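You operate a simulated robot arm through the tools that you are given. There is no shell and no other tool.

The job below is to be done with a simulated two-armed robot. You get a single attempt, and the scene is never put back.

Task
Roll up the teal tie and lay it in the red cell.
Fine: swing the keeper arm over it before you wind, and off again after. Where these are worked on the way, their far stop is far enough and under half their travel is too little: keeper arm.

The check looks at the end state, three seconds after you hand in, the way a careful person would. Anything else that was tipped, shoved, dropped, spilled or broken makes it a failure.

Robot
Two 7-joint arms with two-finger grippers on one trunk that stands fixed in place. Base frame: the origin is at the foot of the trunk, x ahead of it, y to its left, z up; the work surface is at about z = 783. Lengths are in mm, angles in degrees, forces in N, time in s.
The left shoulder is at [85, 216, 1117], the right one opposite. With the tool pointing down near the work surface each hand reaches from about 320 to 840 mm from the base axis, measured 20 degrees to its own side. Payload 3.18 kg a hand.
The tool frame of a hand sits at the grasp point between the pads (the TCP): z along the fingers, y along the line on which they close. The tips reach 30 mm beyond it. The gripper opens to 144 mm; its body begins 103 mm behind the TCP.
Orientation is told as [roll, pitch, yaw] about the base's x, y, z axes, in that order, counted from this pose: with the fingers straight down and closing along the base's y, the tool's x points along the base's -x, its y along +y and its z along -z.

Tools
- The arms move only by the tool arm_command. It takes "left_increments", "right_increments" or both (then of equal length, played together; a hand with none holds still); each is a list of rows, each an object of numbers (a shift or turn left out is 0, a gripper value left out holds the last): "x", "y", "z": the shift along the tool's x, y, z in units of 20 mm (1.0 is 20 mm); "rx", "ry", "rz": the turn, a rotation vector about the tool's x, y, z in units of 5 degrees (1.0 is 5 degrees); "fingers": the gripper command, from -1 (fully open) to 1 (shut), values between in proportion. In form: [{"x": .., "y": .., "z": .., "rx": .., "ry": .., "rz": .., "fingers": ..}, ...]. A call has 1 to 20 rows; each row shifts and turns the commanded pose from where the row before left it, along the tool's axes as they then stand. A call with a number of a shift or a turn outside -1 to 1 is refused whole. A row lasts 0.2 s, in which the tool goes at most 50 mm and 8.6 degrees; a call with a longer step from one row to the next is refused whole, and so is a gripper value outside its range. A pose out of reach is approached as far as the arm can. The call stops where the force on the tool passes 70 N (or 10 N more than at its start, if that is more) or the arm is blocked; 0.2 s more then pass. Each finger travels about 186.7 mm/s and halts on what it meets, pressing with about 39 N; the grip force reading is that of the motor and also rises with nothing between the fingers. The clock runs only during rows and for 0.2 s after the last one: add rows that do not move to give the fingers time. The reply holds the time, the measured pose of the TCP, the force on the tool along the base axes, the opening and the grip force, in the units named above and with some noise, with the torque about the TCP (base axes, N m) and any sound that the robot's microphone picked up.
- Cameras (640 x 400 px; columns grow to the right, rows downward): "scene" is now at [176.1, -44.7, 1317.2]; the picture's right is [-0.52, -0.86, 0.00], its down [-0.39, 0.24, -0.89] and it looks along [0.76, -0.46, -0.46] (base axes); focal length 357 px, centre (320, 200). "left" rides on the left gripper at [76, -16, -143] in its tool frame; the picture's right is [0.21, 0.98, 0.00], its down [-0.84, 0.18, -0.51] and it looks along [-0.50, 0.11, 0.86] (tool axes); focal length 218 px, centre (320, 200). "right" rides on the right gripper at [76, 16, -143] in its tool frame; the picture's right is [-0.21, 0.98, 0.00], its down [-0.84, -0.18, -0.51] and it looks along [-0.50, -0.11, 0.86] (tool axes); focal length 218 px, centre (320, 200). There is no depth. A picture from a camera that has moved, and an enlarged one, comes with that camera's place and axes in the base frame and with its lens.
- capture(camera): a new picture of that camera. It takes no simulated time.
- lift_body(by): moves the trunk up (or, below 0, down) by that many mm; the arms and the scene camera ride with it, the base frame stays. It gives what a move gives, with no picture.
- aim_head(pan, tilt): turns the head with the scene camera to pan (to the left, within 80 degrees either way) and tilt (down, from -29 to 69), counted from straight ahead of the robot (the tilt from the chest, where the trunk bows). It gives what a move gives.
- zoom(camera, box): a new picture of the part [left, top, right, bottom] of that camera's present view, enlarged. It takes no simulated time.
- job_done(): hands the job in; it is judged then, once.

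Nothing tells you positions but the pictures and the camera data. Unless the task says otherwise, let go and move clear before handing in.

The tools are called after "Emit:" by a JSON object that holds its "name" and its "arguments". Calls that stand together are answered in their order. arm_command: Moves the arms, as the interface text tells. Its arguments: {"type":"object","properties":{"left_increments":{"type":"array"},"right_increments":{"type":"array"}},"required":[]} The other tools are called the same way: lift_body (by) moves the trunk up or down; aim_head (pan, tilt) turns the head that bears the scene camera; capture (camera) takes a picture; zoom (camera, box) takes an enlarged picture of a part of a camera's view; job_done () hands the job in.

At the start:

```text
clock: 0.0
left_tool_pos: [412.1, -76.7, 1174.0]
left_tcp_rot: [-0.1, 0.0, 0.0]
left_contact_force: [0.0, 0.7, -0.1]
left_torque: [0.01, -0.01, 0.01]
left_finger_gap: 144.0
left_grip_force: 0.0
right_tool_pos: [434.1, -530.2, 1155.0]
right_tcp_rot: [0.0, 0.0, -0.1]
right_contact_force: [0.5, 1.2, -0.7]
right_torque: [-0.01, -0.01, 0.01]
right_finger_gap: 144.1
right_grip_force: 0.1
trunk travel left (down, up): [-200.0, 169.0]
head pan, tilt (commanded): [-31.1, 27.1]
```

scene: 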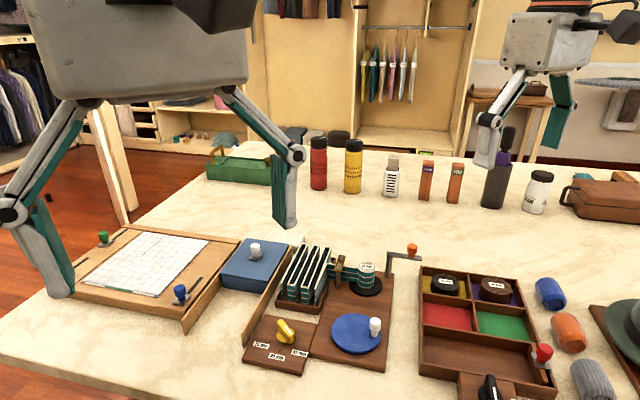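
right: 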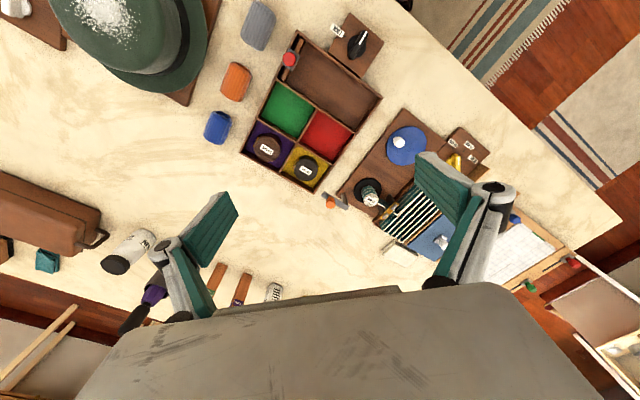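
left: 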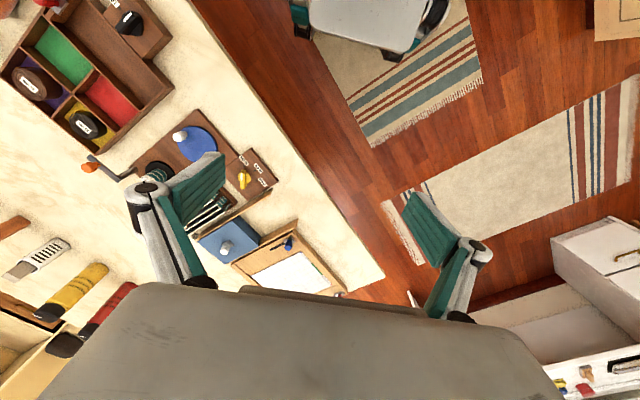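

I see a workbench with a winding device (a board with a blue crank disc, a spool, teal ties in a rack), a tray with red/green/yellow/purple cells, and other items. First I'll take closer looks to understand the mechanism.

Emit:
{"name": "zoom", "arguments": {"camera": "scene", "box": [230, 220, 430, 380]}}

Emit:
{"name": "zoom", "arguments": {"camera": "scene", "box": [400, 240, 580, 400]}}

Emit:
{"name": "zoom", "arguments": {"camera": "right", "box": [300, 80, 540, 280]}}

Emit:
{"name": "zoom", "arguments": {"camera": "left", "box": [60, 80, 300, 280]}}

```text
2.50 times, centred on (330, 300) of scene
camera zoom: at [176.1, -44.7, 1317.2], right [-0.52, -0.86, 0.0], down [-0.39, 0.24, -0.89], along [0.76, -0.46, -0.46], focal length 892 px, centre (295, -50)
```

zoom: 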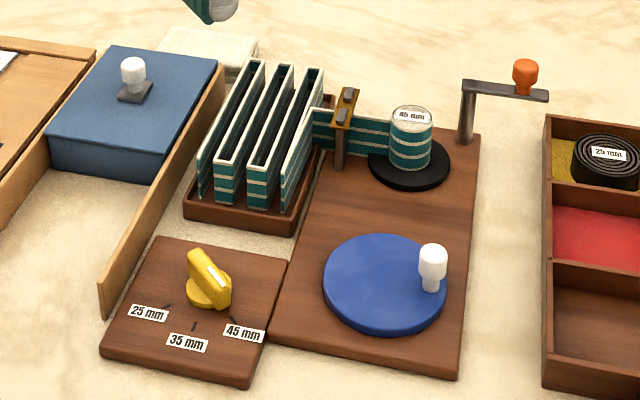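

```text
2.50 times, centred on (490, 320) of scene
camera zoom: at [176.1, -44.7, 1317.2], right [-0.52, -0.86, 0.0], down [-0.39, 0.24, -0.89], along [0.76, -0.46, -0.46], focal length 892 px, centre (-105, -100)
```

zoom: 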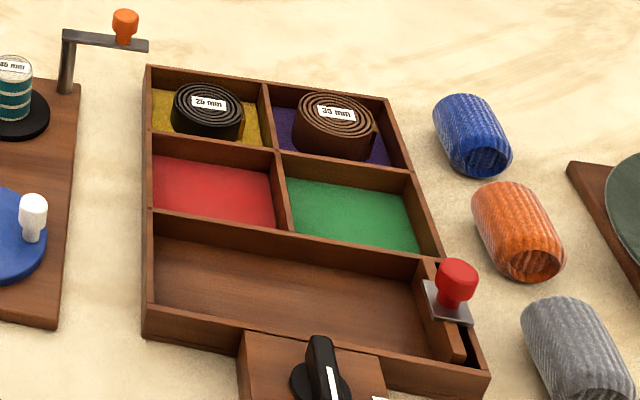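

```text
2.00 times, centred on (420, 180) of right
camera zoom: at [358.8, -512.2, 1297.6], right [0.21, 0.98, 0.0], down [0.84, -0.18, 0.51], along [0.5, -0.11, -0.86], focal length 436 px, centre (120, 240)
```

zoom: 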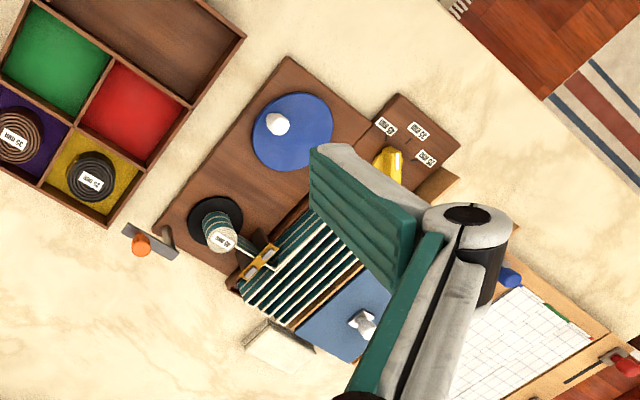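

```text
2.00 times, centred on (180, 180) of left
camera zoom: at [336.0, -92.1, 1317.7], right [-0.21, 0.98, 0.0], down [0.84, 0.18, 0.51], along [0.5, 0.11, -0.86], focal length 436 px, centre (600, 240)
```

zoom: 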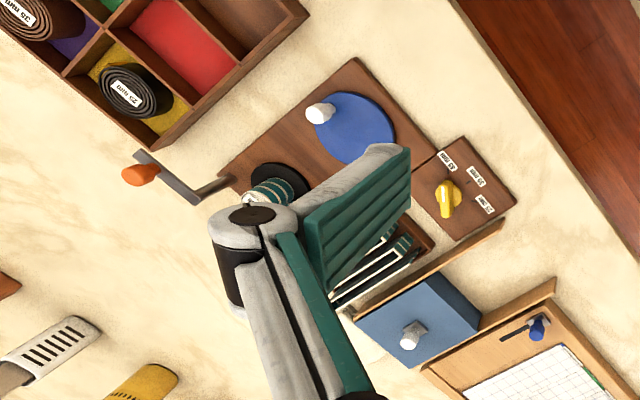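

The winder board, its keeper arm (grey bar with orange knob), the spool and the tray are visible; I'll point the head more directly at them to fix positions.

Emit:
{"name": "aim_head", "arguments": {"pan": -35, "tilt": 45}}

Emit:
{"name": "capture", "arguments": {"camera": "scene"}}

```text
clock: 0.8
left_tool_pos: [411.9, -77.2, 1173.4]
left_tcp_rot: [0.1, 0.0, 0.0]
left_contact_force: [0.3, 0.2, -0.9]
left_torque: [-0.02, -0.03, -0.04]
left_finger_gap: 144.0
left_grip_force: 0.1
right_tool_pos: [435.8, -530.3, 1154.7]
right_tcp_rot: [0.0, -0.1, 0.0]
right_contact_force: [0.3, -0.3, -1.5]
right_torque: [0.0, 0.03, 0.0]
right_finger_gap: 144.2
right_grip_force: 0.1
trunk travel left (down, up): [-200.0, 169.0]
head pan, tilt (commanded): [-35.0, 45.0]
```

```text
taken
camera scene: at [164.4, -44.1, 1290.2], right [-0.57, -0.82, 0.0], down [-0.58, 0.41, -0.71], along [0.58, -0.41, -0.71], focal length 357 px, centre (320, 200)
```

scene: 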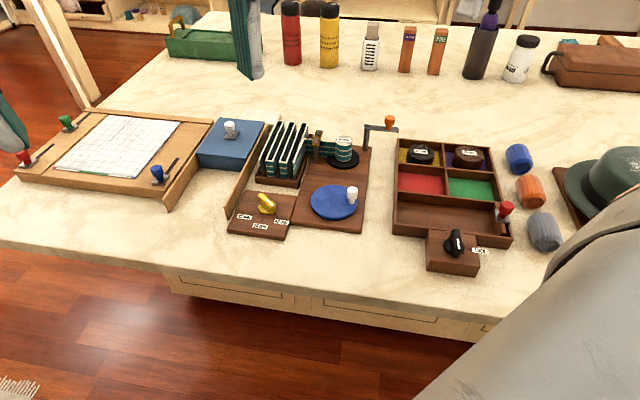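

Emit:
{"name": "zoom", "arguments": {"camera": "scene", "box": [220, 100, 400, 250]}}

Emit:
{"name": "zoom", "arguments": {"camera": "scene", "box": [380, 120, 560, 280]}}

Emit:
{"name": "zoom", "arguments": {"camera": "scene", "box": [225, 180, 305, 245]}}

Emit:
{"name": "zoom", "arguments": {"camera": "scene", "box": [250, 105, 410, 185]}}

```text
2.67 times, centred on (310, 175) of scene
camera zoom: at [164.4, -44.1, 1290.2], right [-0.57, -0.82, 0.0], down [-0.58, 0.41, -0.71], along [0.58, -0.41, -0.71], focal length 951 px, centre (347, 267)
```

zoom: 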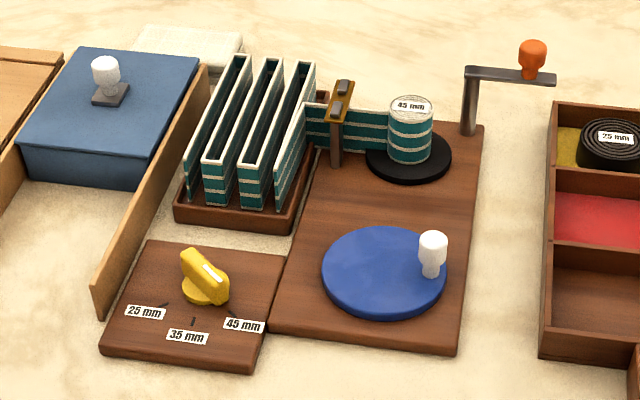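

```text
2.50 times, centred on (470, 200) of scene
camera zoom: at [164.4, -44.1, 1290.2], right [-0.57, -0.82, 0.0], down [-0.58, 0.41, -0.71], along [0.58, -0.41, -0.71], focal length 892 px, centre (-55, 200)
```

zoom: 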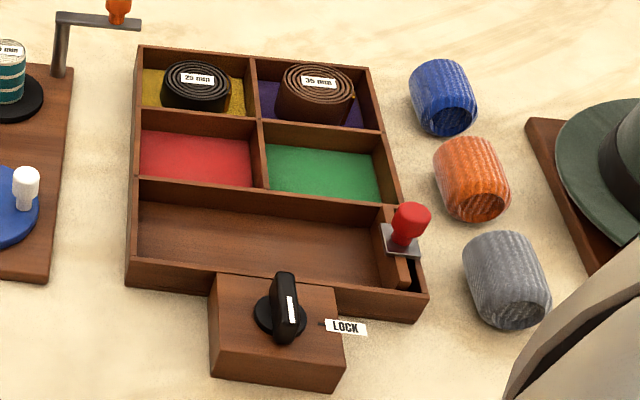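

```text
6.15 times, centred on (265, 212) of scene
camera zoom: at [164.4, -44.1, 1290.2], right [-0.57, -0.82, 0.0], down [-0.58, 0.41, -0.71], along [0.58, -0.41, -0.71], focal length 2196 px, centre (658, 123)
```

zoom: 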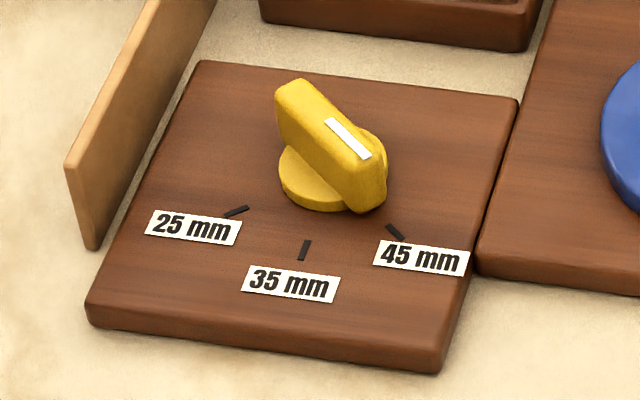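

```text
4.00 times, centred on (330, 145) of scene
camera zoom: at [164.4, -44.1, 1290.2], right [-0.57, -0.82, 0.0], down [-0.58, 0.41, -0.71], along [0.58, -0.41, -0.71], focal length 1427 px, centre (280, 420)
```

zoom: 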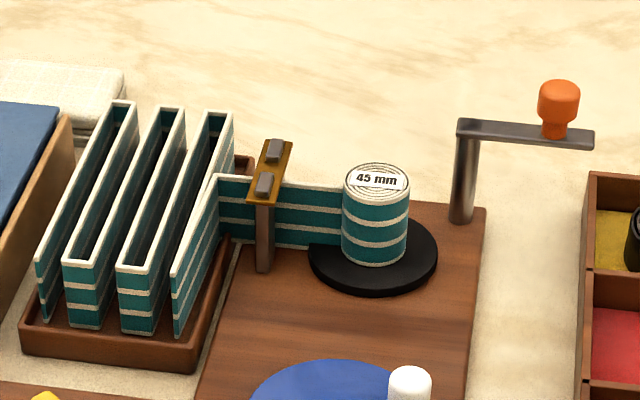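

The yellow selector already points at 45 mm, matching the teal roll. I'll zoom in on the keeper arm, the crank and the tray to see their hinges and stops.

Emit:
{"name": "zoom", "arguments": {"camera": "scene", "box": [320, 105, 410, 175]}}

Emit:
{"name": "zoom", "arguments": {"camera": "scene", "box": [295, 165, 385, 240]}}

Emit:
{"name": "zoom", "arguments": {"camera": "scene", "box": [385, 130, 505, 205]}}

Emit:
{"name": "zoom", "arguments": {"camera": "right", "box": [310, 160, 430, 260]}}

```text
5.71 times, centred on (365, 140) of scene
camera zoom: at [164.4, -44.1, 1290.2], right [-0.57, -0.82, 0.0], down [-0.58, 0.41, -0.71], along [0.58, -0.41, -0.71], focal length 2039 px, centre (63, 543)
```

zoom: 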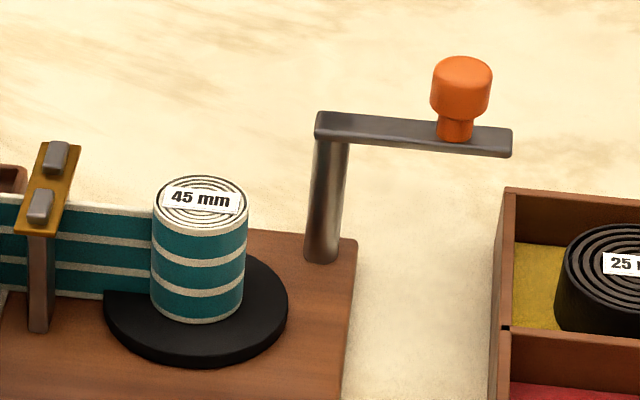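

```text
5.33 times, centred on (340, 202) of scene
camera zoom: at [164.4, -44.1, 1290.2], right [-0.57, -0.82, 0.0], down [-0.58, 0.41, -0.71], along [0.58, -0.41, -0.71], focal length 1903 px, centre (213, 187)
```

zoom: 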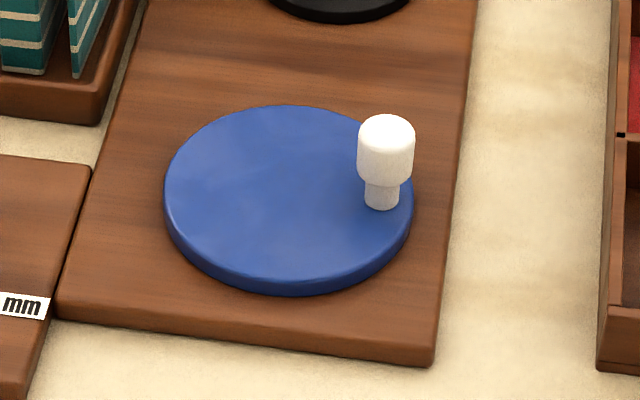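

```text
5.33 times, centred on (445, 168) of scene
camera zoom: at [164.4, -44.1, 1290.2], right [-0.57, -0.82, 0.0], down [-0.58, 0.41, -0.71], along [0.58, -0.41, -0.71], focal length 1903 px, centre (-347, 373)
```

zoom: 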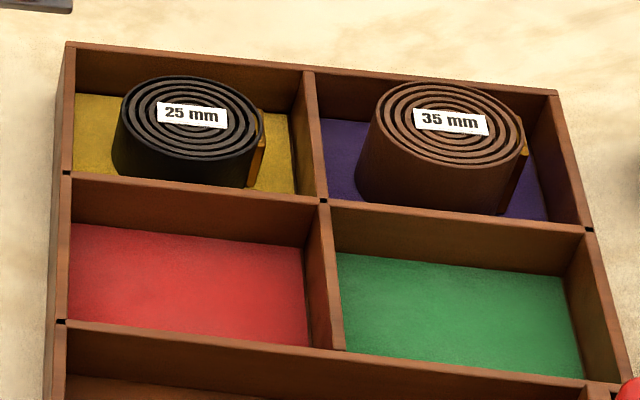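

```text
4.00 times, centred on (370, 210) of right
camera zoom: at [358.7, -512.2, 1297.6], right [0.21, 0.98, 0.0], down [0.84, -0.18, 0.51], along [0.5, -0.11, -0.86], focal length 873 px, centre (120, 160)
```

zoom: 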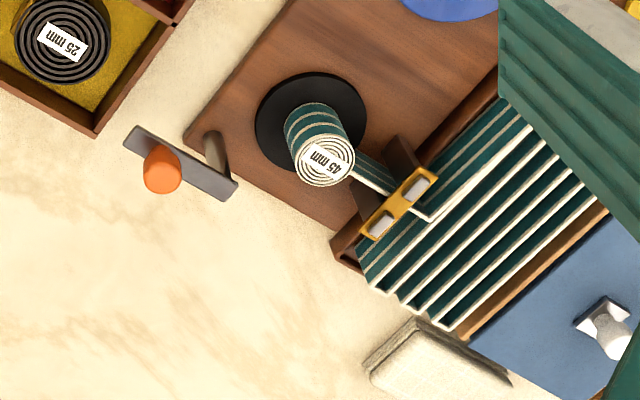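

The teal roll sits on a black turntable at about (652, -449, top z 839). The keeper post is near (638, -502), with its bar now pointing away to the right. I'll bring the right hand closer for a top view.

Emit:
{"name": "arm_command", "arguments": {"right_increments": [{"x": -0.8, "y": 0.2, "z": 0.95}, {"x": -0.8, "y": 0.2, "z": 0.95}, {"x": -0.8, "y": 0.2, "z": 0.95}, {"x": -0.8, "y": 0.2, "z": 0.95}, {"x": -0.8, "y": 0.2, "z": 0.95}, {"x": -0.8, "y": 0.2, "z": 0.95}, {"x": -0.8, "y": 0.2, "z": 0.95}, {"x": -0.6, "y": 0.2, "z": 0.95}, {}]}}

Emit:
{"name": "capture", "arguments": {"camera": "right"}}

Emit:
{"name": "capture", "arguments": {"camera": "scene"}}

```text
clock: 2.8
left_tool_pos: [412.1, -76.6, 1175.1]
left_tcp_rot: [0.0, -0.1, 0.0]
left_contact_force: [0.3, -0.5, -0.4]
left_torque: [0.04, -0.03, -0.01]
left_finger_gap: 144.3
left_grip_force: 0.1
right_tool_pos: [558.4, -497.6, 1003.3]
right_tcp_rot: [0.1, 0.0, -0.1]
right_contact_force: [-0.4, -0.3, -0.1]
right_torque: [-0.02, -0.02, 0.01]
right_finger_gap: 143.8
right_grip_force: 0.0
trunk travel left (down, up): [-200.0, 169.0]
head pan, tilt (commanded): [-35.0, 45.0]
```

```text
taken
camera right: at [482.4, -479.6, 1145.6], right [0.21, 0.98, 0.0], down [0.84, -0.18, 0.51], along [0.5, -0.11, -0.86], focal length 218 px, centre (320, 200)
```

right: 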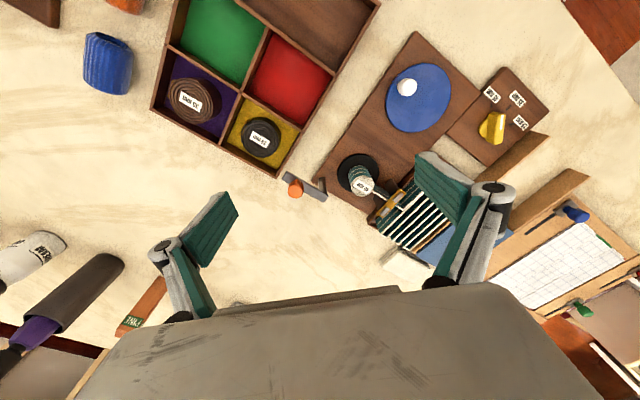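

```text
taken
camera scene: at [163.9, -44.1, 1290.3], right [-0.57, -0.82, 0.0], down [-0.58, 0.41, -0.71], along [0.58, -0.41, -0.71], focal length 357 px, centre (320, 200)
```

scene: 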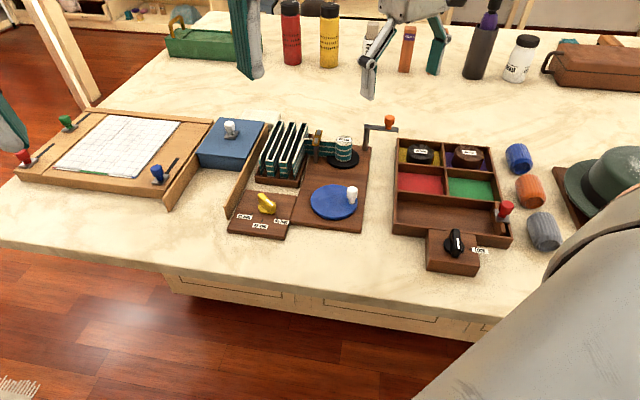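

Emit:
{"name": "zoom", "arguments": {"camera": "right", "box": [260, 120, 440, 240]}}

Emit:
{"name": "zoom", "arguments": {"camera": "right", "box": [300, 20, 560, 190]}}

Emit:
{"name": "zoom", "arguments": {"camera": "right", "box": [140, 0, 400, 190]}}

```text
3.33 times, centred on (350, 180) of right
camera zoom: at [482.4, -479.6, 1145.6], right [0.21, 0.98, 0.0], down [0.84, -0.18, 0.51], along [0.5, -0.11, -0.86], focal length 728 px, centre (220, 267)
```

zoom: 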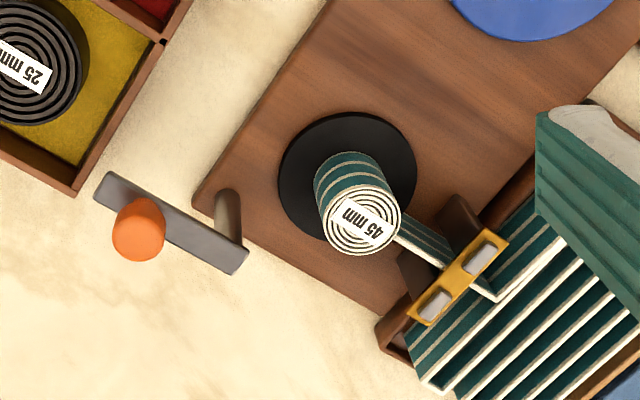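

```text
2.35 times, centred on (430, 105) of right
camera zoom: at [482.4, -479.6, 1145.6], right [0.21, 0.98, 0.0], down [0.84, -0.18, 0.51], along [0.5, -0.11, -0.86], focal length 514 px, centre (61, 424)
```

zoom: 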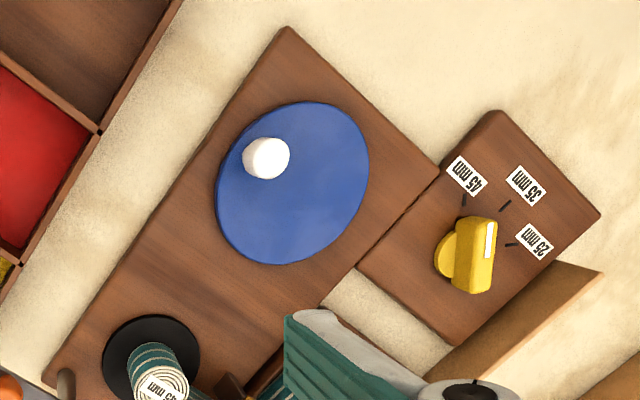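

```text
2.11 times, centred on (270, 95) of right
camera zoom: at [482.4, -479.6, 1145.6], right [0.21, 0.98, 0.0], down [0.84, -0.18, 0.51], along [0.5, -0.11, -0.86], focal length 460 px, centre (425, 421)
```

zoom: 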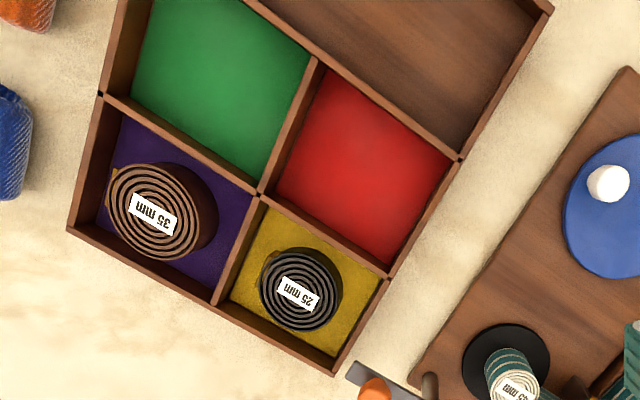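

Triangulating puts the bar at z≈854, its pivot near (645, -509) and the orange knob near (612, -540). I'll hover the right hand over the knob with the fingers partly closed, to calibrate the fingertips against the pictures.

Emit:
{"name": "arm_command", "arguments": {"right_increments": [{"x": -0.9, "y": -0.7, "z": 0.7, "fingers": 0.3}, {"x": -0.9, "y": -0.7, "z": 0.7, "fingers": 0.3}, {"x": -0.9, "y": -0.7, "z": 0.7, "fingers": 0.3}, {}, {}]}}

Emit:
{"name": "capture", "arguments": {"camera": "right"}}

Emit:
{"name": "zoom", "arguments": {"camera": "scene", "box": [320, 30, 480, 150]}}

```text
clock: 4.0
left_tool_pos: [412.4, -76.6, 1174.0]
left_tcp_rot: [0.0, 0.1, 0.0]
left_contact_force: [0.7, 0.3, 0.1]
left_torque: [0.02, 0.01, -0.02]
left_finger_gap: 143.9
left_grip_force: 0.0
right_tool_pos: [614.2, -539.8, 961.2]
right_tcp_rot: [0.1, 0.1, 0.0]
right_contact_force: [-0.3, -0.1, -0.2]
right_torque: [0.01, 0.04, 0.0]
right_finger_gap: 50.5
right_grip_force: 0.0
trunk travel left (down, up): [-200.0, 169.0]
head pan, tilt (commanded): [-35.0, 45.0]
```

```text
taken
camera right: at [537.1, -522.0, 1103.0], right [0.21, 0.98, 0.0], down [0.84, -0.18, 0.51], along [0.5, -0.11, -0.86], focal length 218 px, centre (320, 200)
```

right: 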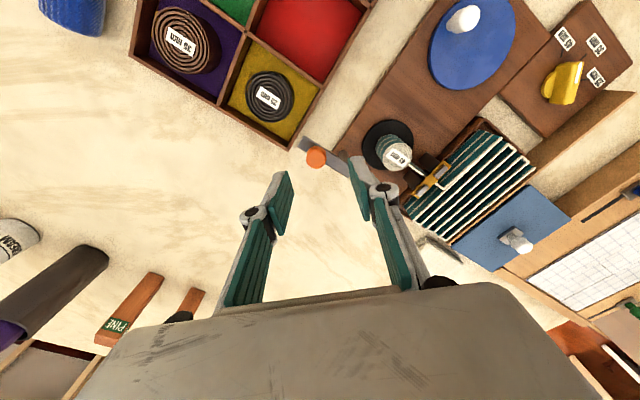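

```text
3.33 times, centred on (400, 90) of scene
camera zoom: at [164.8, -44.3, 1290.0], right [-0.57, -0.82, 0.0], down [-0.58, 0.41, -0.71], along [0.58, -0.41, -0.71], focal length 1189 px, centre (53, 567)
```

zoom: 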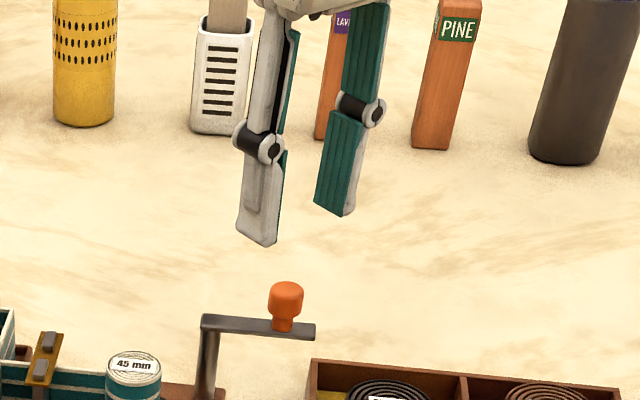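

Emit:
{"name": "zoom", "arguments": {"camera": "right", "box": [240, 120, 440, 240]}}

Emit:
{"name": "zoom", "arguments": {"camera": "scene", "box": [335, 100, 425, 160]}}

```text
3.20 times, centred on (340, 180) of right
camera zoom: at [537.1, -522.0, 1103.0], right [0.21, 0.98, 0.0], down [0.84, -0.18, 0.51], along [0.5, -0.11, -0.86], focal length 698 px, centre (256, 264)
```

zoom: 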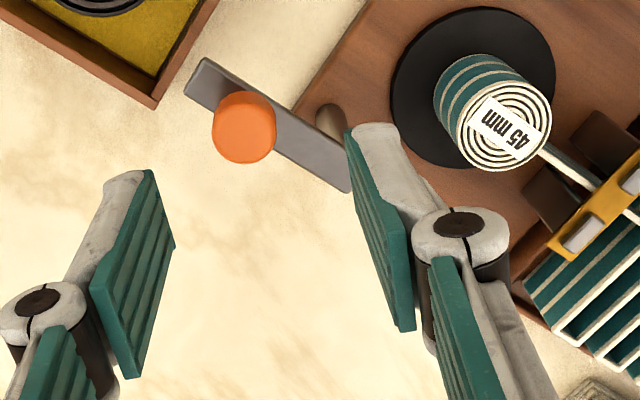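

```text
6.67 times, centred on (380, 130) of scene
camera zoom: at [164.8, -44.3, 1290.0], right [-0.57, -0.82, 0.0], down [-0.58, 0.41, -0.71], along [0.58, -0.41, -0.71], focal length 2379 px, centre (-80, 667)
```

zoom: 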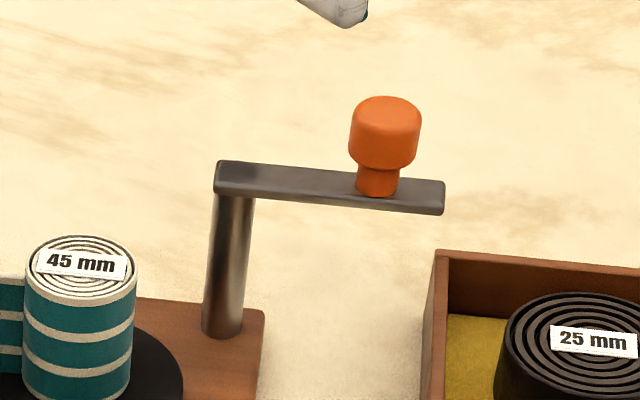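

The knob centre is at about (613, -541) with its top near z 887, and the hand is right above it. I'll descend so the tips stay just above the bar, then close on the knob.

Emit:
{"name": "arm_command", "arguments": {"right_increments": [{"z": 0.9}, {"z": 0.9}, {"z": 0.9}, {"z": 0.8}, {"fingers": 0.3}, {"fingers": 1}, {"fingers": 1}, {"fingers": 1}]}}

Emit:
{"name": "zoom", "arguments": {"camera": "scene", "box": [320, 70, 440, 160]}}

Emit:
{"name": "capture", "arguments": {"camera": "right"}}

```text
clock: 5.8
left_tool_pos: [411.2, -77.5, 1174.8]
left_tcp_rot: [0.0, -0.1, 0.0]
left_contact_force: [0.0, -0.2, 0.0]
left_torque: [-0.01, -0.03, 0.01]
left_finger_gap: 143.9
left_grip_force: 0.1
right_tool_pos: [612.3, -541.7, 889.7]
right_tcp_rot: [-0.1, 0.0, -0.2]
right_contact_force: [-4.3, -11.8, 3.3]
right_torque: [-0.39, 0.38, -0.28]
right_finger_gap: 21.5
right_grip_force: 45.0
trunk travel left (down, up): [-200.0, 169.0]
head pan, tilt (commanded): [-35.0, 45.0]
```

```text
4.44 times, centred on (380, 115) of scene
camera zoom: at [163.7, -45.0, 1290.2], right [-0.57, -0.82, 0.0], down [-0.58, 0.41, -0.71], along [0.58, -0.41, -0.71], focal length 1586 px, centre (53, 578)
```

zoom: 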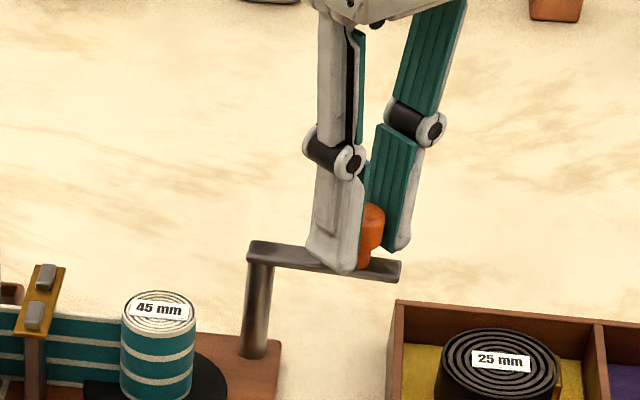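

```text
taken
camera right: at [535.8, -523.2, 1032.8], right [0.21, 0.98, 0.0], down [0.84, -0.18, 0.51], along [0.5, -0.11, -0.86], focal length 218 px, centre (320, 200)
```

right: 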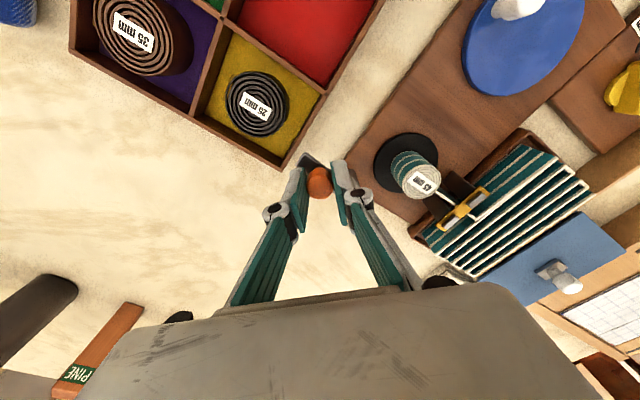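

The knob is gripped. I'll swing it clockwise (seen from above), over the near side toward the roll, starting with the first part of the arc.

Emit:
{"name": "arm_command", "arguments": {"right_increments": [{"x": 0.366, "y": 0.477}, {"x": 0.23, "y": 0.555}, {"x": 0.079, "y": 0.596}, {}]}}

Emit:
{"name": "zoom", "arguments": {"camera": "scene", "box": [300, 70, 440, 170]}}

```text
clock: 6.8
left_tool_pos: [412.0, -76.6, 1173.5]
left_tcp_rot: [0.1, 0.0, 0.0]
left_contact_force: [0.3, -0.4, -0.6]
left_torque: [-0.01, 0.01, -0.01]
left_finger_gap: 144.1
left_grip_force: 0.1
right_tool_pos: [599.3, -504.6, 890.0]
right_tcp_rot: [0.2, 0.1, 0.1]
right_contact_force: [-2.0, 3.8, -0.9]
right_torque: [0.27, -0.17, 0.24]
right_finger_gap: 21.1
right_grip_force: 44.5
trunk travel left (down, up): [-200.0, 169.0]
head pan, tilt (commanded): [-35.0, 45.0]
```

```text
4.00 times, centred on (370, 120) of scene
camera zoom: at [164.4, -43.9, 1290.0], right [-0.57, -0.82, 0.0], down [-0.58, 0.41, -0.71], along [0.58, -0.41, -0.71], focal length 1427 px, centre (120, 520)
```

zoom: 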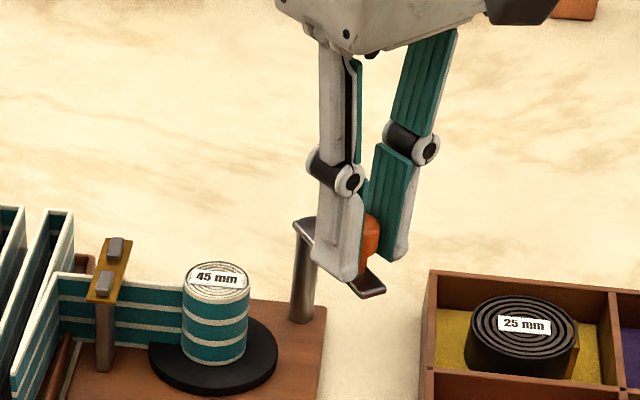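

The bar follows easily with little force. I'll continue the arc.

Emit:
{"name": "arm_command", "arguments": {"right_increments": [{"x": -0.079, "y": 0.596}, {"x": -0.23, "y": 0.555}, {"x": -0.366, "y": 0.477}, {}]}}

Emit:
{"name": "zoom", "arguments": {"camera": "scene", "box": [300, 70, 440, 170]}}

```text
clock: 7.8
left_tool_pos: [411.6, -78.1, 1175.5]
left_tcp_rot: [0.0, 0.0, 0.0]
left_contact_force: [1.5, -0.3, -0.5]
left_torque: [0.0, -0.02, 0.05]
left_finger_gap: 144.0
left_grip_force: 0.1
right_tool_pos: [615.3, -475.6, 890.1]
right_tcp_rot: [0.1, -0.1, -0.2]
right_contact_force: [-2.5, -16.1, 3.8]
right_torque: [-0.48, 0.53, -0.6]
right_finger_gap: 21.6
right_grip_force: 44.9
trunk travel left (down, up): [-200.0, 169.0]
head pan, tilt (commanded): [-35.0, 45.0]
```

```text
4.00 times, centred on (370, 120) of scene
camera zoom: at [164.2, -44.9, 1290.1], right [-0.57, -0.82, 0.0], down [-0.58, 0.41, -0.71], along [0.58, -0.4, -0.71], focal length 1427 px, centre (120, 520)
```

zoom: 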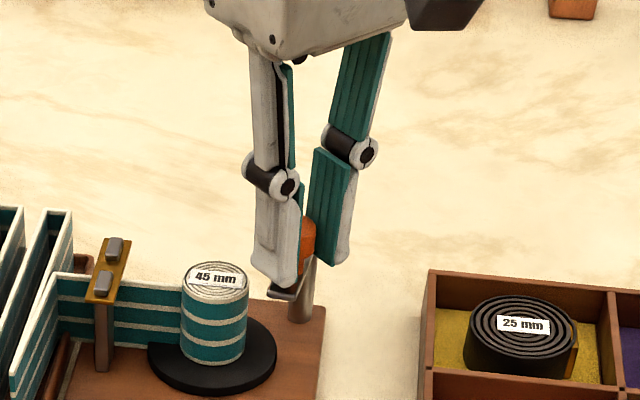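

Emit:
{"name": "arm_command", "arguments": {"right_increments": [{"x": -0.477, "y": 0.366}, {"x": -0.555, "y": 0.23}, {}]}}

Emit:
{"name": "zoom", "arguments": {"camera": "scene", "box": [300, 70, 440, 170]}}

```text
clock: 8.6
left_tool_pos: [410.4, -79.1, 1174.6]
left_tcp_rot: [0.1, -0.1, 0.0]
left_contact_force: [0.5, 0.0, 0.4]
left_torque: [0.02, -0.03, -0.02]
left_finger_gap: 144.2
left_grip_force: 0.1
right_tool_pos: [633.3, -467.4, 890.1]
right_tcp_rot: [-0.2, 0.0, 0.0]
right_contact_force: [-6.3, -26.7, 8.4]
right_torque: [-0.85, 0.98, -0.63]
right_finger_gap: 21.1
right_grip_force: 45.1
trunk travel left (down, up): [-200.0, 169.0]
head pan, tilt (commanded): [-35.0, 45.0]
```

```text
4.00 times, centred on (370, 120) of scene
camera zoom: at [163.2, -46.2, 1290.3], right [-0.57, -0.82, 0.0], down [-0.58, 0.41, -0.71], along [0.58, -0.4, -0.71], focal length 1427 px, centre (120, 520)
```

zoom: 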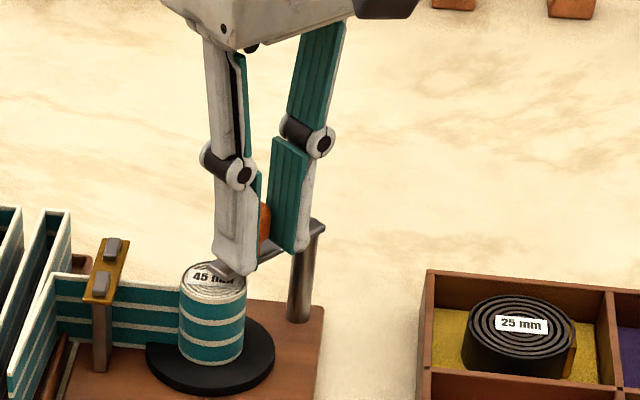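

The circle fits best with the pivot at about (642, -510) and radius 43, so I'll correct the arc inward and continue over the roll, watching for the stop.

Emit:
{"name": "arm_command", "arguments": {"right_increments": [{"x": -0.465, "y": -0.195}, {"x": -0.3, "y": -0.02}, {}]}}

Emit:
{"name": "zoom", "arguments": {"camera": "scene", "box": [300, 70, 440, 170]}}

Emit:
{"name": "capture", "arguments": {"camera": "right"}}

```text
clock: 9.4
left_tool_pos: [409.4, -78.1, 1173.9]
left_tcp_rot: [-0.1, -0.1, 0.0]
left_contact_force: [0.3, 0.0, -0.3]
left_torque: [0.01, -0.01, -0.01]
left_finger_gap: 144.0
left_grip_force: 0.1
right_tool_pos: [644.7, -468.1, 889.5]
right_tcp_rot: [0.2, 0.6, -0.2]
right_contact_force: [-38.8, -5.7, 0.8]
right_torque: [-0.19, 0.89, -0.03]
right_finger_gap: 21.4
right_grip_force: 44.9
trunk travel left (down, up): [-200.0, 169.0]
head pan, tilt (commanded): [-35.0, 45.0]
```

```text
4.00 times, centred on (370, 120) of scene
camera zoom: at [161.0, -44.7, 1290.3], right [-0.57, -0.82, 0.0], down [-0.58, 0.41, -0.71], along [0.58, -0.41, -0.71], focal length 1427 px, centre (120, 520)
```

zoom: 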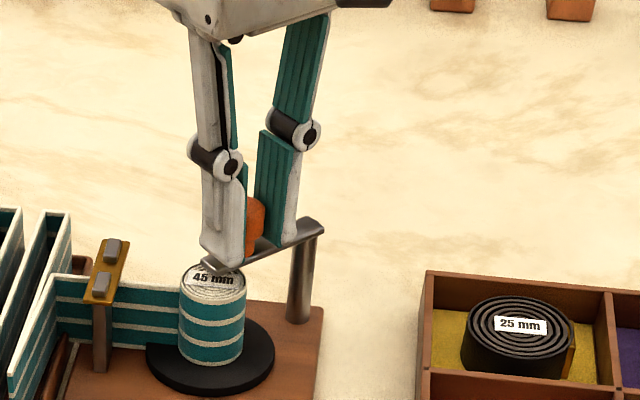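

```text
taken
camera right: at [568.3, -449.7, 1033.2], right [0.21, 0.98, 0.0], down [0.85, -0.18, 0.5], along [0.49, -0.11, -0.87], focal length 218 px, centre (320, 200)
```

right: 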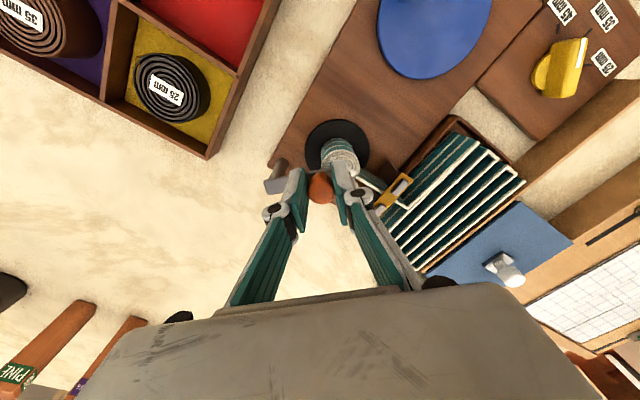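

The arm met its far stop with the bar over the roll (x force −39 N). I'll ease off, open and lift straight up.

Emit:
{"name": "arm_command", "arguments": {"right_increments": [{"x": 0.15}, {"fingers": 0.3}, {"fingers": 0.3}, {"z": -0.9}, {"z": -1}, {"z": -1}, {"z": -1}, {}]}}

Emit:
{"name": "zoom", "arguments": {"camera": "scene", "box": [260, 90, 420, 190]}}

Emit:
{"name": "capture", "arguments": {"camera": "right"}}

```text
clock: 11.2
left_tool_pos: [411.9, -76.7, 1173.3]
left_tcp_rot: [0.0, 0.0, 0.0]
left_contact_force: [-0.9, -0.3, -0.5]
left_torque: [-0.02, 0.01, 0.01]
left_finger_gap: 143.9
left_grip_force: 0.1
right_tool_pos: [645.0, -467.0, 969.4]
right_tcp_rot: [0.0, 0.1, 0.0]
right_contact_force: [0.0, 0.6, -0.1]
right_torque: [-0.02, -0.01, -0.02]
right_finger_gap: 50.4
right_grip_force: 0.0
trunk travel left (down, up): [-200.0, 169.0]
head pan, tilt (commanded): [-35.0, 45.0]
```

```text
4.00 times, centred on (340, 140) of scene
camera zoom: at [164.6, -44.2, 1290.0], right [-0.57, -0.82, 0.0], down [-0.58, 0.41, -0.71], along [0.58, -0.41, -0.71], focal length 1427 px, centre (240, 440)
```

zoom: 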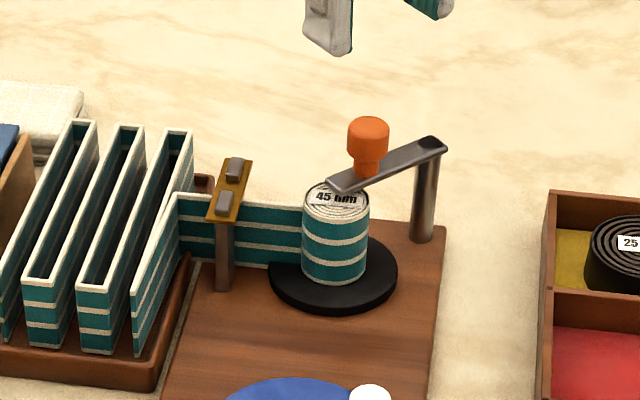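

```text
taken
camera right: at [569.3, -449.9, 1111.5], right [0.21, 0.98, 0.0], down [0.84, -0.18, 0.51], along [0.5, -0.11, -0.86], focal length 218 px, centre (320, 200)
```

right: 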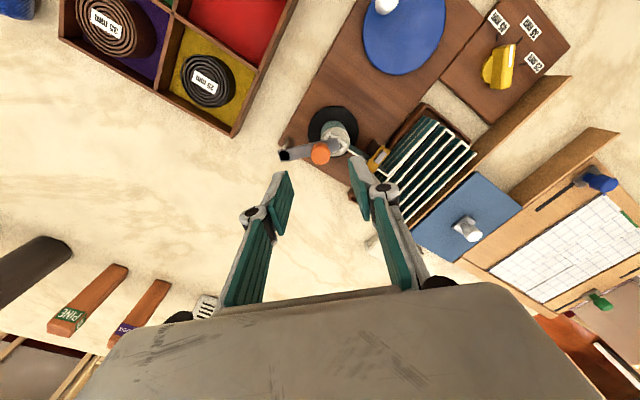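

The keeper bar rests over the roll. Now I'll move the right hand over to the crank knob for a close look.

Emit:
{"name": "arm_command", "arguments": {"right_increments": [{"x": 0.857, "y": 0.73}, {"x": 0.857, "y": 0.73}, {"x": 0.857, "y": 0.73}, {"x": 0.857, "y": 0.73}, {"x": 0.857, "y": 0.73}, {"x": 0.857, "y": 0.73}, {"x": 0.857, "y": 0.73}, {}]}}

Emit:
{"name": "capture", "arguments": {"camera": "right"}}

Emit:
{"name": "zoom", "arguments": {"camera": "scene", "box": [280, 90, 420, 240]}}

```text
clock: 13.0
left_tool_pos: [412.1, -77.5, 1173.9]
left_tcp_rot: [0.1, 0.0, 0.0]
left_contact_force: [-0.2, -0.4, -0.5]
left_torque: [0.02, 0.02, 0.0]
left_finger_gap: 144.0
left_grip_force: 0.1
right_tool_pos: [549.1, -429.4, 996.3]
right_tcp_rot: [0.4, 0.2, 0.3]
right_contact_force: [0.3, 0.0, 0.7]
right_torque: [-0.01, -0.02, 0.04]
right_finger_gap: 50.2
right_grip_force: 0.1
right hand out of reach, approached as far as the arm can: row 4, 5, 6, 7
trunk travel left (down, up): [-200.0, 169.0]
head pan, tilt (commanded): [-35.0, 45.0]
```

```text
taken
camera right: at [472.0, -412.9, 1139.9], right [0.2, 0.98, 0.01], down [0.85, -0.18, 0.5], along [0.49, -0.1, -0.86], focal length 218 px, centre (320, 200)
```

right: 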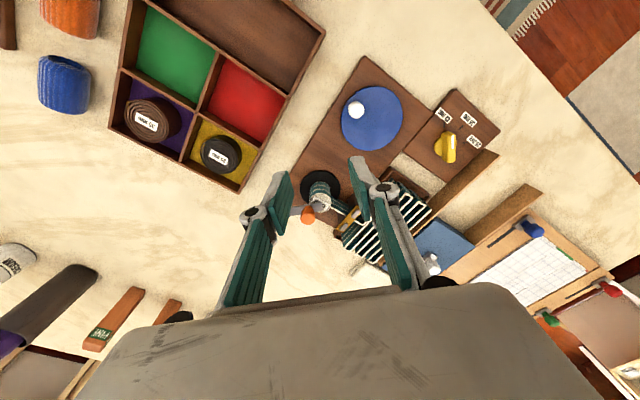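

```text
2.67 times, centred on (350, 165) of scene
camera zoom: at [164.8, -44.3, 1290.0], right [-0.57, -0.82, 0.0], down [-0.58, 0.41, -0.71], along [0.58, -0.41, -0.71], focal length 951 px, centre (240, 293)
```

zoom: 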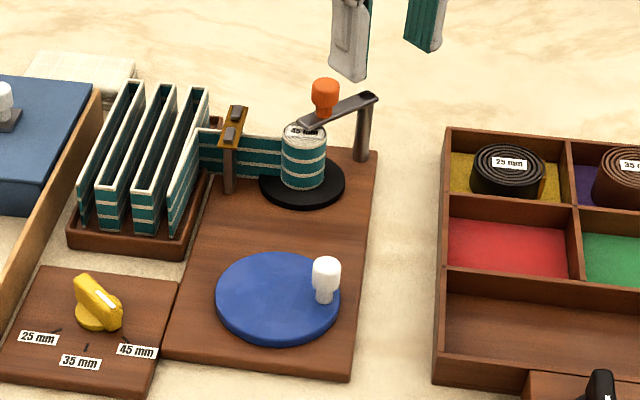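

The hand stopped short at (549, -429, 996), reported as out of reach. I'll check whether it settles, and then try another posture.

Emit:
{"name": "arm_command", "arguments": {"right_increments": [{}, {}, {}]}}

Emit:
{"name": "capture", "arguments": {"camera": "scene"}}

Emit:
{"name": "capture", "arguments": {"camera": "left"}}

```text
clock: 13.8
left_tool_pos: [411.0, -76.2, 1174.7]
left_tcp_rot: [0.0, 0.0, -0.1]
left_contact_force: [-0.4, 0.5, -0.8]
left_torque: [0.02, -0.02, -0.01]
left_finger_gap: 144.0
left_grip_force: 0.1
right_tool_pos: [547.7, -429.0, 996.2]
right_tcp_rot: [0.5, 0.3, 0.2]
right_contact_force: [-0.1, 0.4, 0.0]
right_torque: [-0.01, 0.02, -0.01]
right_finger_gap: 50.2
right_grip_force: 0.0
trunk travel left (down, up): [-200.0, 169.0]
head pan, tilt (commanded): [-35.0, 45.0]
```

```text
taken
camera scene: at [164.4, -44.1, 1290.1], right [-0.57, -0.82, 0.0], down [-0.58, 0.41, -0.71], along [0.58, -0.41, -0.71], focal length 357 px, centre (320, 200)
```

scene: 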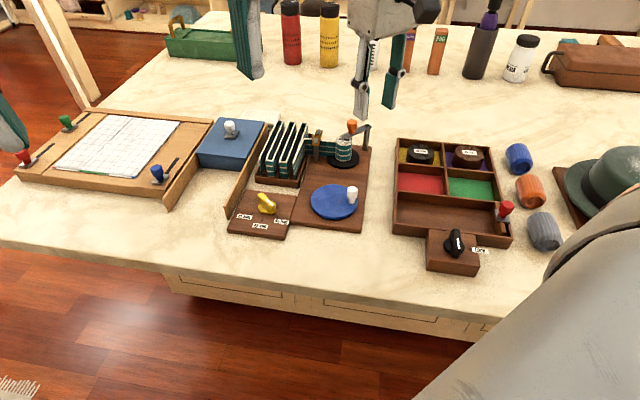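

```text
taken
camera left: at [336.1, -92.1, 1317.7], right [-0.21, 0.98, 0.0], down [0.84, 0.18, 0.51], along [0.5, 0.11, -0.86], focal length 218 px, centre (320, 200)
```

left: 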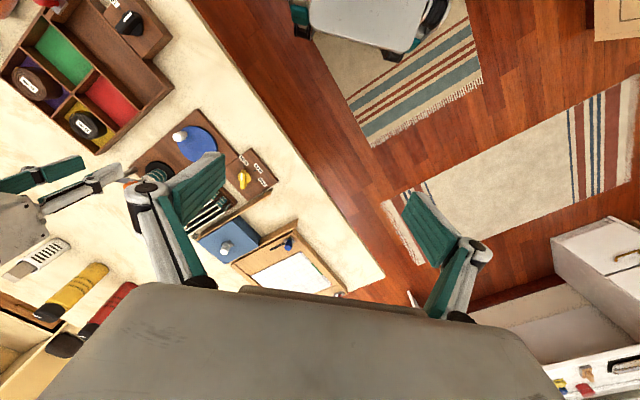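

Emit:
{"name": "arm_command", "arguments": {"right_increments": [{"z": 1}, {"z": 1}, {}]}}

```text
clock: 14.6
left_tool_pos: [411.4, -77.2, 1173.0]
left_tcp_rot: [0.0, 0.0, 0.1]
left_contact_force: [-0.9, 0.0, -0.2]
left_torque: [0.01, -0.02, -0.02]
left_finger_gap: 144.1
left_grip_force: 0.0
right_tool_pos: [552.0, -443.9, 962.0]
right_tcp_rot: [0.3, 0.2, 0.2]
right_contact_force: [-0.9, 0.2, 0.7]
right_torque: [-0.02, 0.01, -0.03]
right_finger_gap: 50.4
right_grip_force: 0.0
right hand out of reach, approached as far as the arm can: row 1, 2
trunk travel left (down, up): [-200.0, 169.0]
head pan, tilt (commanded): [-35.0, 45.0]
```

Emit:
{"name": "aim_head", "arguments": {"pan": -60, "tilt": 20}}

Emit:
{"name": "capture", "arguments": {"camera": "scene"}}

```text
clock: 15.5
left_tool_pos: [412.1, -77.2, 1175.1]
left_tcp_rot: [0.1, 0.0, 0.0]
left_contact_force: [0.8, -0.2, 0.1]
left_torque: [0.0, 0.03, -0.03]
left_finger_gap: 143.7
left_grip_force: 0.1
right_tool_pos: [552.0, -444.4, 963.0]
right_tcp_rot: [0.3, 0.2, 0.3]
right_contact_force: [-0.2, -0.2, 0.2]
right_torque: [0.0, 0.03, 0.01]
right_finger_gap: 50.3
right_grip_force: 0.1
trunk travel left (down, up): [-200.0, 169.0]
head pan, tilt (commanded): [-60.0, 20.0]
```

```text
taken
camera scene: at [144.4, -78.1, 1328.7], right [-0.87, -0.5, 0.0], down [-0.17, 0.3, -0.94], along [0.47, -0.81, -0.34], focal length 357 px, centre (320, 200)
```

scene: 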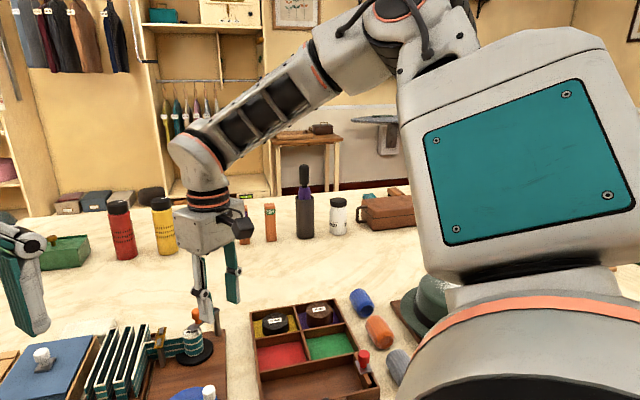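

The right arm's elbow is up and outward, and the limit seems to block moving inward (+y). I'll try turning the wrist (yaw), since the crank knob is round and any yaw will do.

Emit:
{"name": "arm_command", "arguments": {"right_increments": [{"rz": 1}, {"rz": 1}, {"rz": 1}, {"rz": 1}, {}]}}

```text
clock: 16.7
left_tool_pos: [411.7, -76.8, 1174.8]
left_tcp_rot: [0.1, 0.0, -0.1]
left_contact_force: [-0.3, -0.3, -0.2]
left_torque: [0.01, -0.02, 0.0]
left_finger_gap: 143.9
left_grip_force: 0.1
right_tool_pos: [575.0, -532.7, 990.9]
right_tcp_rot: [0.5, 0.5, -19.7]
right_contact_force: [0.0, 0.3, -0.2]
right_torque: [0.0, 0.02, 0.01]
right_finger_gap: 50.5
right_grip_force: 0.1
right hand out of reach, approached as far as the arm can: row 1, 2, 3, 4
trunk travel left (down, up): [-200.0, 169.0]
head pan, tilt (commanded): [-60.0, 20.0]
```

Negative yaw made it worse, so it is a wrist-yaw limit. I'll turn the other way, to about +40° yaw.

Emit:
{"name": "arm_command", "arguments": {"right_increments": [{"z": -1, "rz": -1}, {"z": -1, "rz": -1}, {"rz": -1}, {"rz": -1}, {"rz": -1}, {"rz": -1}, {"rz": -1}, {"rz": -1}, {"rz": -1}, {"rz": -1}, {"rz": -1}, {"rz": -1}, {}, {}]}}

Emit:
{"name": "aim_head", "arguments": {"pan": -38, "tilt": 42}}

Emit:
{"name": "capture", "arguments": {"camera": "right"}}

Emit:
{"name": "capture", "arguments": {"camera": "scene"}}

```text
clock: 19.7
left_tool_pos: [412.0, -76.6, 1174.5]
left_tcp_rot: [-0.1, 0.0, 0.0]
left_contact_force: [-0.6, 0.4, -0.7]
left_torque: [-0.02, 0.01, 0.02]
left_finger_gap: 144.0
left_grip_force: 0.2
right_tool_pos: [576.0, -532.2, 1029.6]
right_tcp_rot: [0.0, -0.1, 40.0]
right_contact_force: [-0.5, -0.5, -1.1]
right_torque: [0.0, -0.02, 0.0]
right_finger_gap: 50.5
right_grip_force: 0.1
trunk travel left (down, up): [-200.0, 169.0]
head pan, tilt (commanded): [-60.0, 20.0]
```

```text
clock: 20.6
left_tool_pos: [411.9, -76.5, 1174.5]
left_tcp_rot: [0.0, 0.1, 0.0]
left_contact_force: [1.0, -0.2, 0.0]
left_torque: [-0.02, 0.01, 0.03]
left_finger_gap: 144.2
left_grip_force: 0.1
right_tool_pos: [574.9, -532.8, 1031.3]
right_tcp_rot: [0.1, 0.0, 40.0]
right_contact_force: [0.4, 0.0, 0.5]
right_torque: [0.0, 0.03, 0.05]
right_finger_gap: 50.2
right_grip_force: 0.1
trunk travel left (down, up): [-200.0, 169.0]
head pan, tilt (commanded): [-38.0, 42.0]
```

```text
taken
camera right: at [506.2, -567.5, 1173.4], right [-0.47, 0.88, 0.0], down [0.76, 0.4, 0.51], along [0.45, 0.24, -0.86], focal length 218 px, centre (320, 200)
```

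right: 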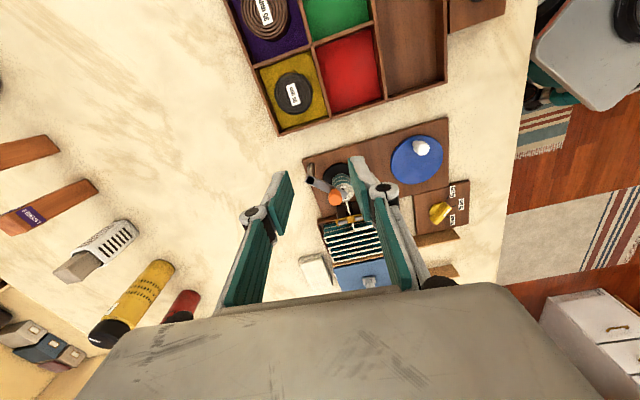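

```text
taken
camera scene: at [163.6, -49.0, 1294.5], right [-0.62, -0.79, 0.0], down [-0.53, 0.41, -0.74], along [0.59, -0.46, -0.67], focal length 357 px, centre (320, 200)
```

scene: 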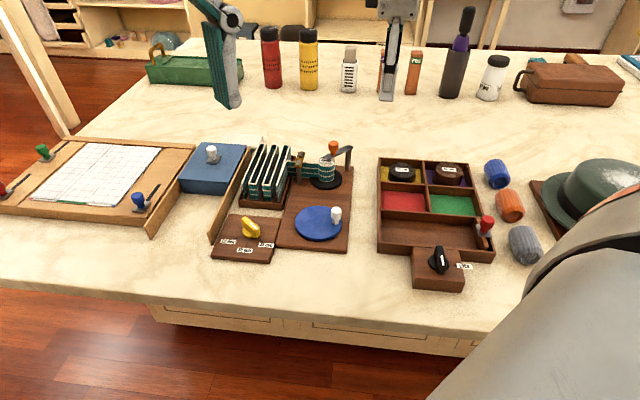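

Emit:
{"name": "zoom", "arguments": {"camera": "right", "box": [370, 110, 480, 230]}}

Emit:
{"name": "zoom", "arguments": {"camera": "scene", "box": [270, 185, 370, 255]}}

```text
3.33 times, centred on (425, 170) of right
camera zoom: at [506.2, -567.5, 1173.4], right [-0.47, 0.88, 0.0], down [0.76, 0.4, 0.51], along [0.45, 0.24, -0.86], focal length 728 px, centre (-30, 300)
```

zoom: 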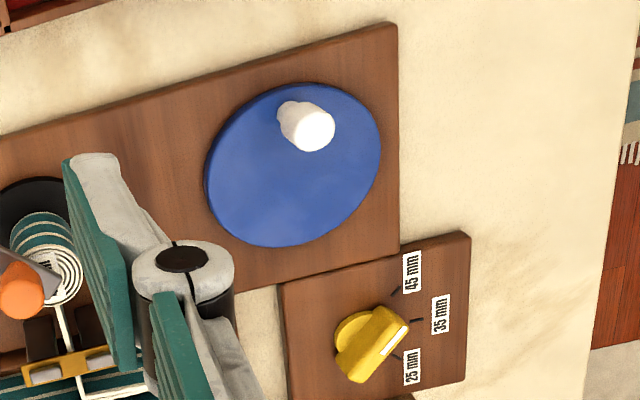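

```text
5.71 times, centred on (320, 220) of scene
camera zoom: at [163.6, -49.0, 1294.5], right [-0.62, -0.79, 0.0], down [-0.53, 0.41, -0.74], along [0.59, -0.46, -0.67], focal length 2039 px, centre (320, 86)
```

zoom: 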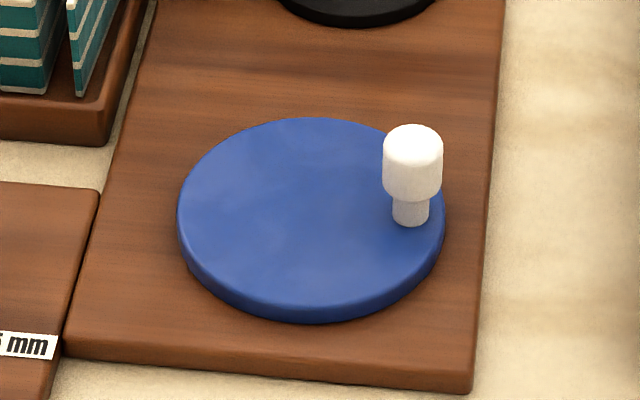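

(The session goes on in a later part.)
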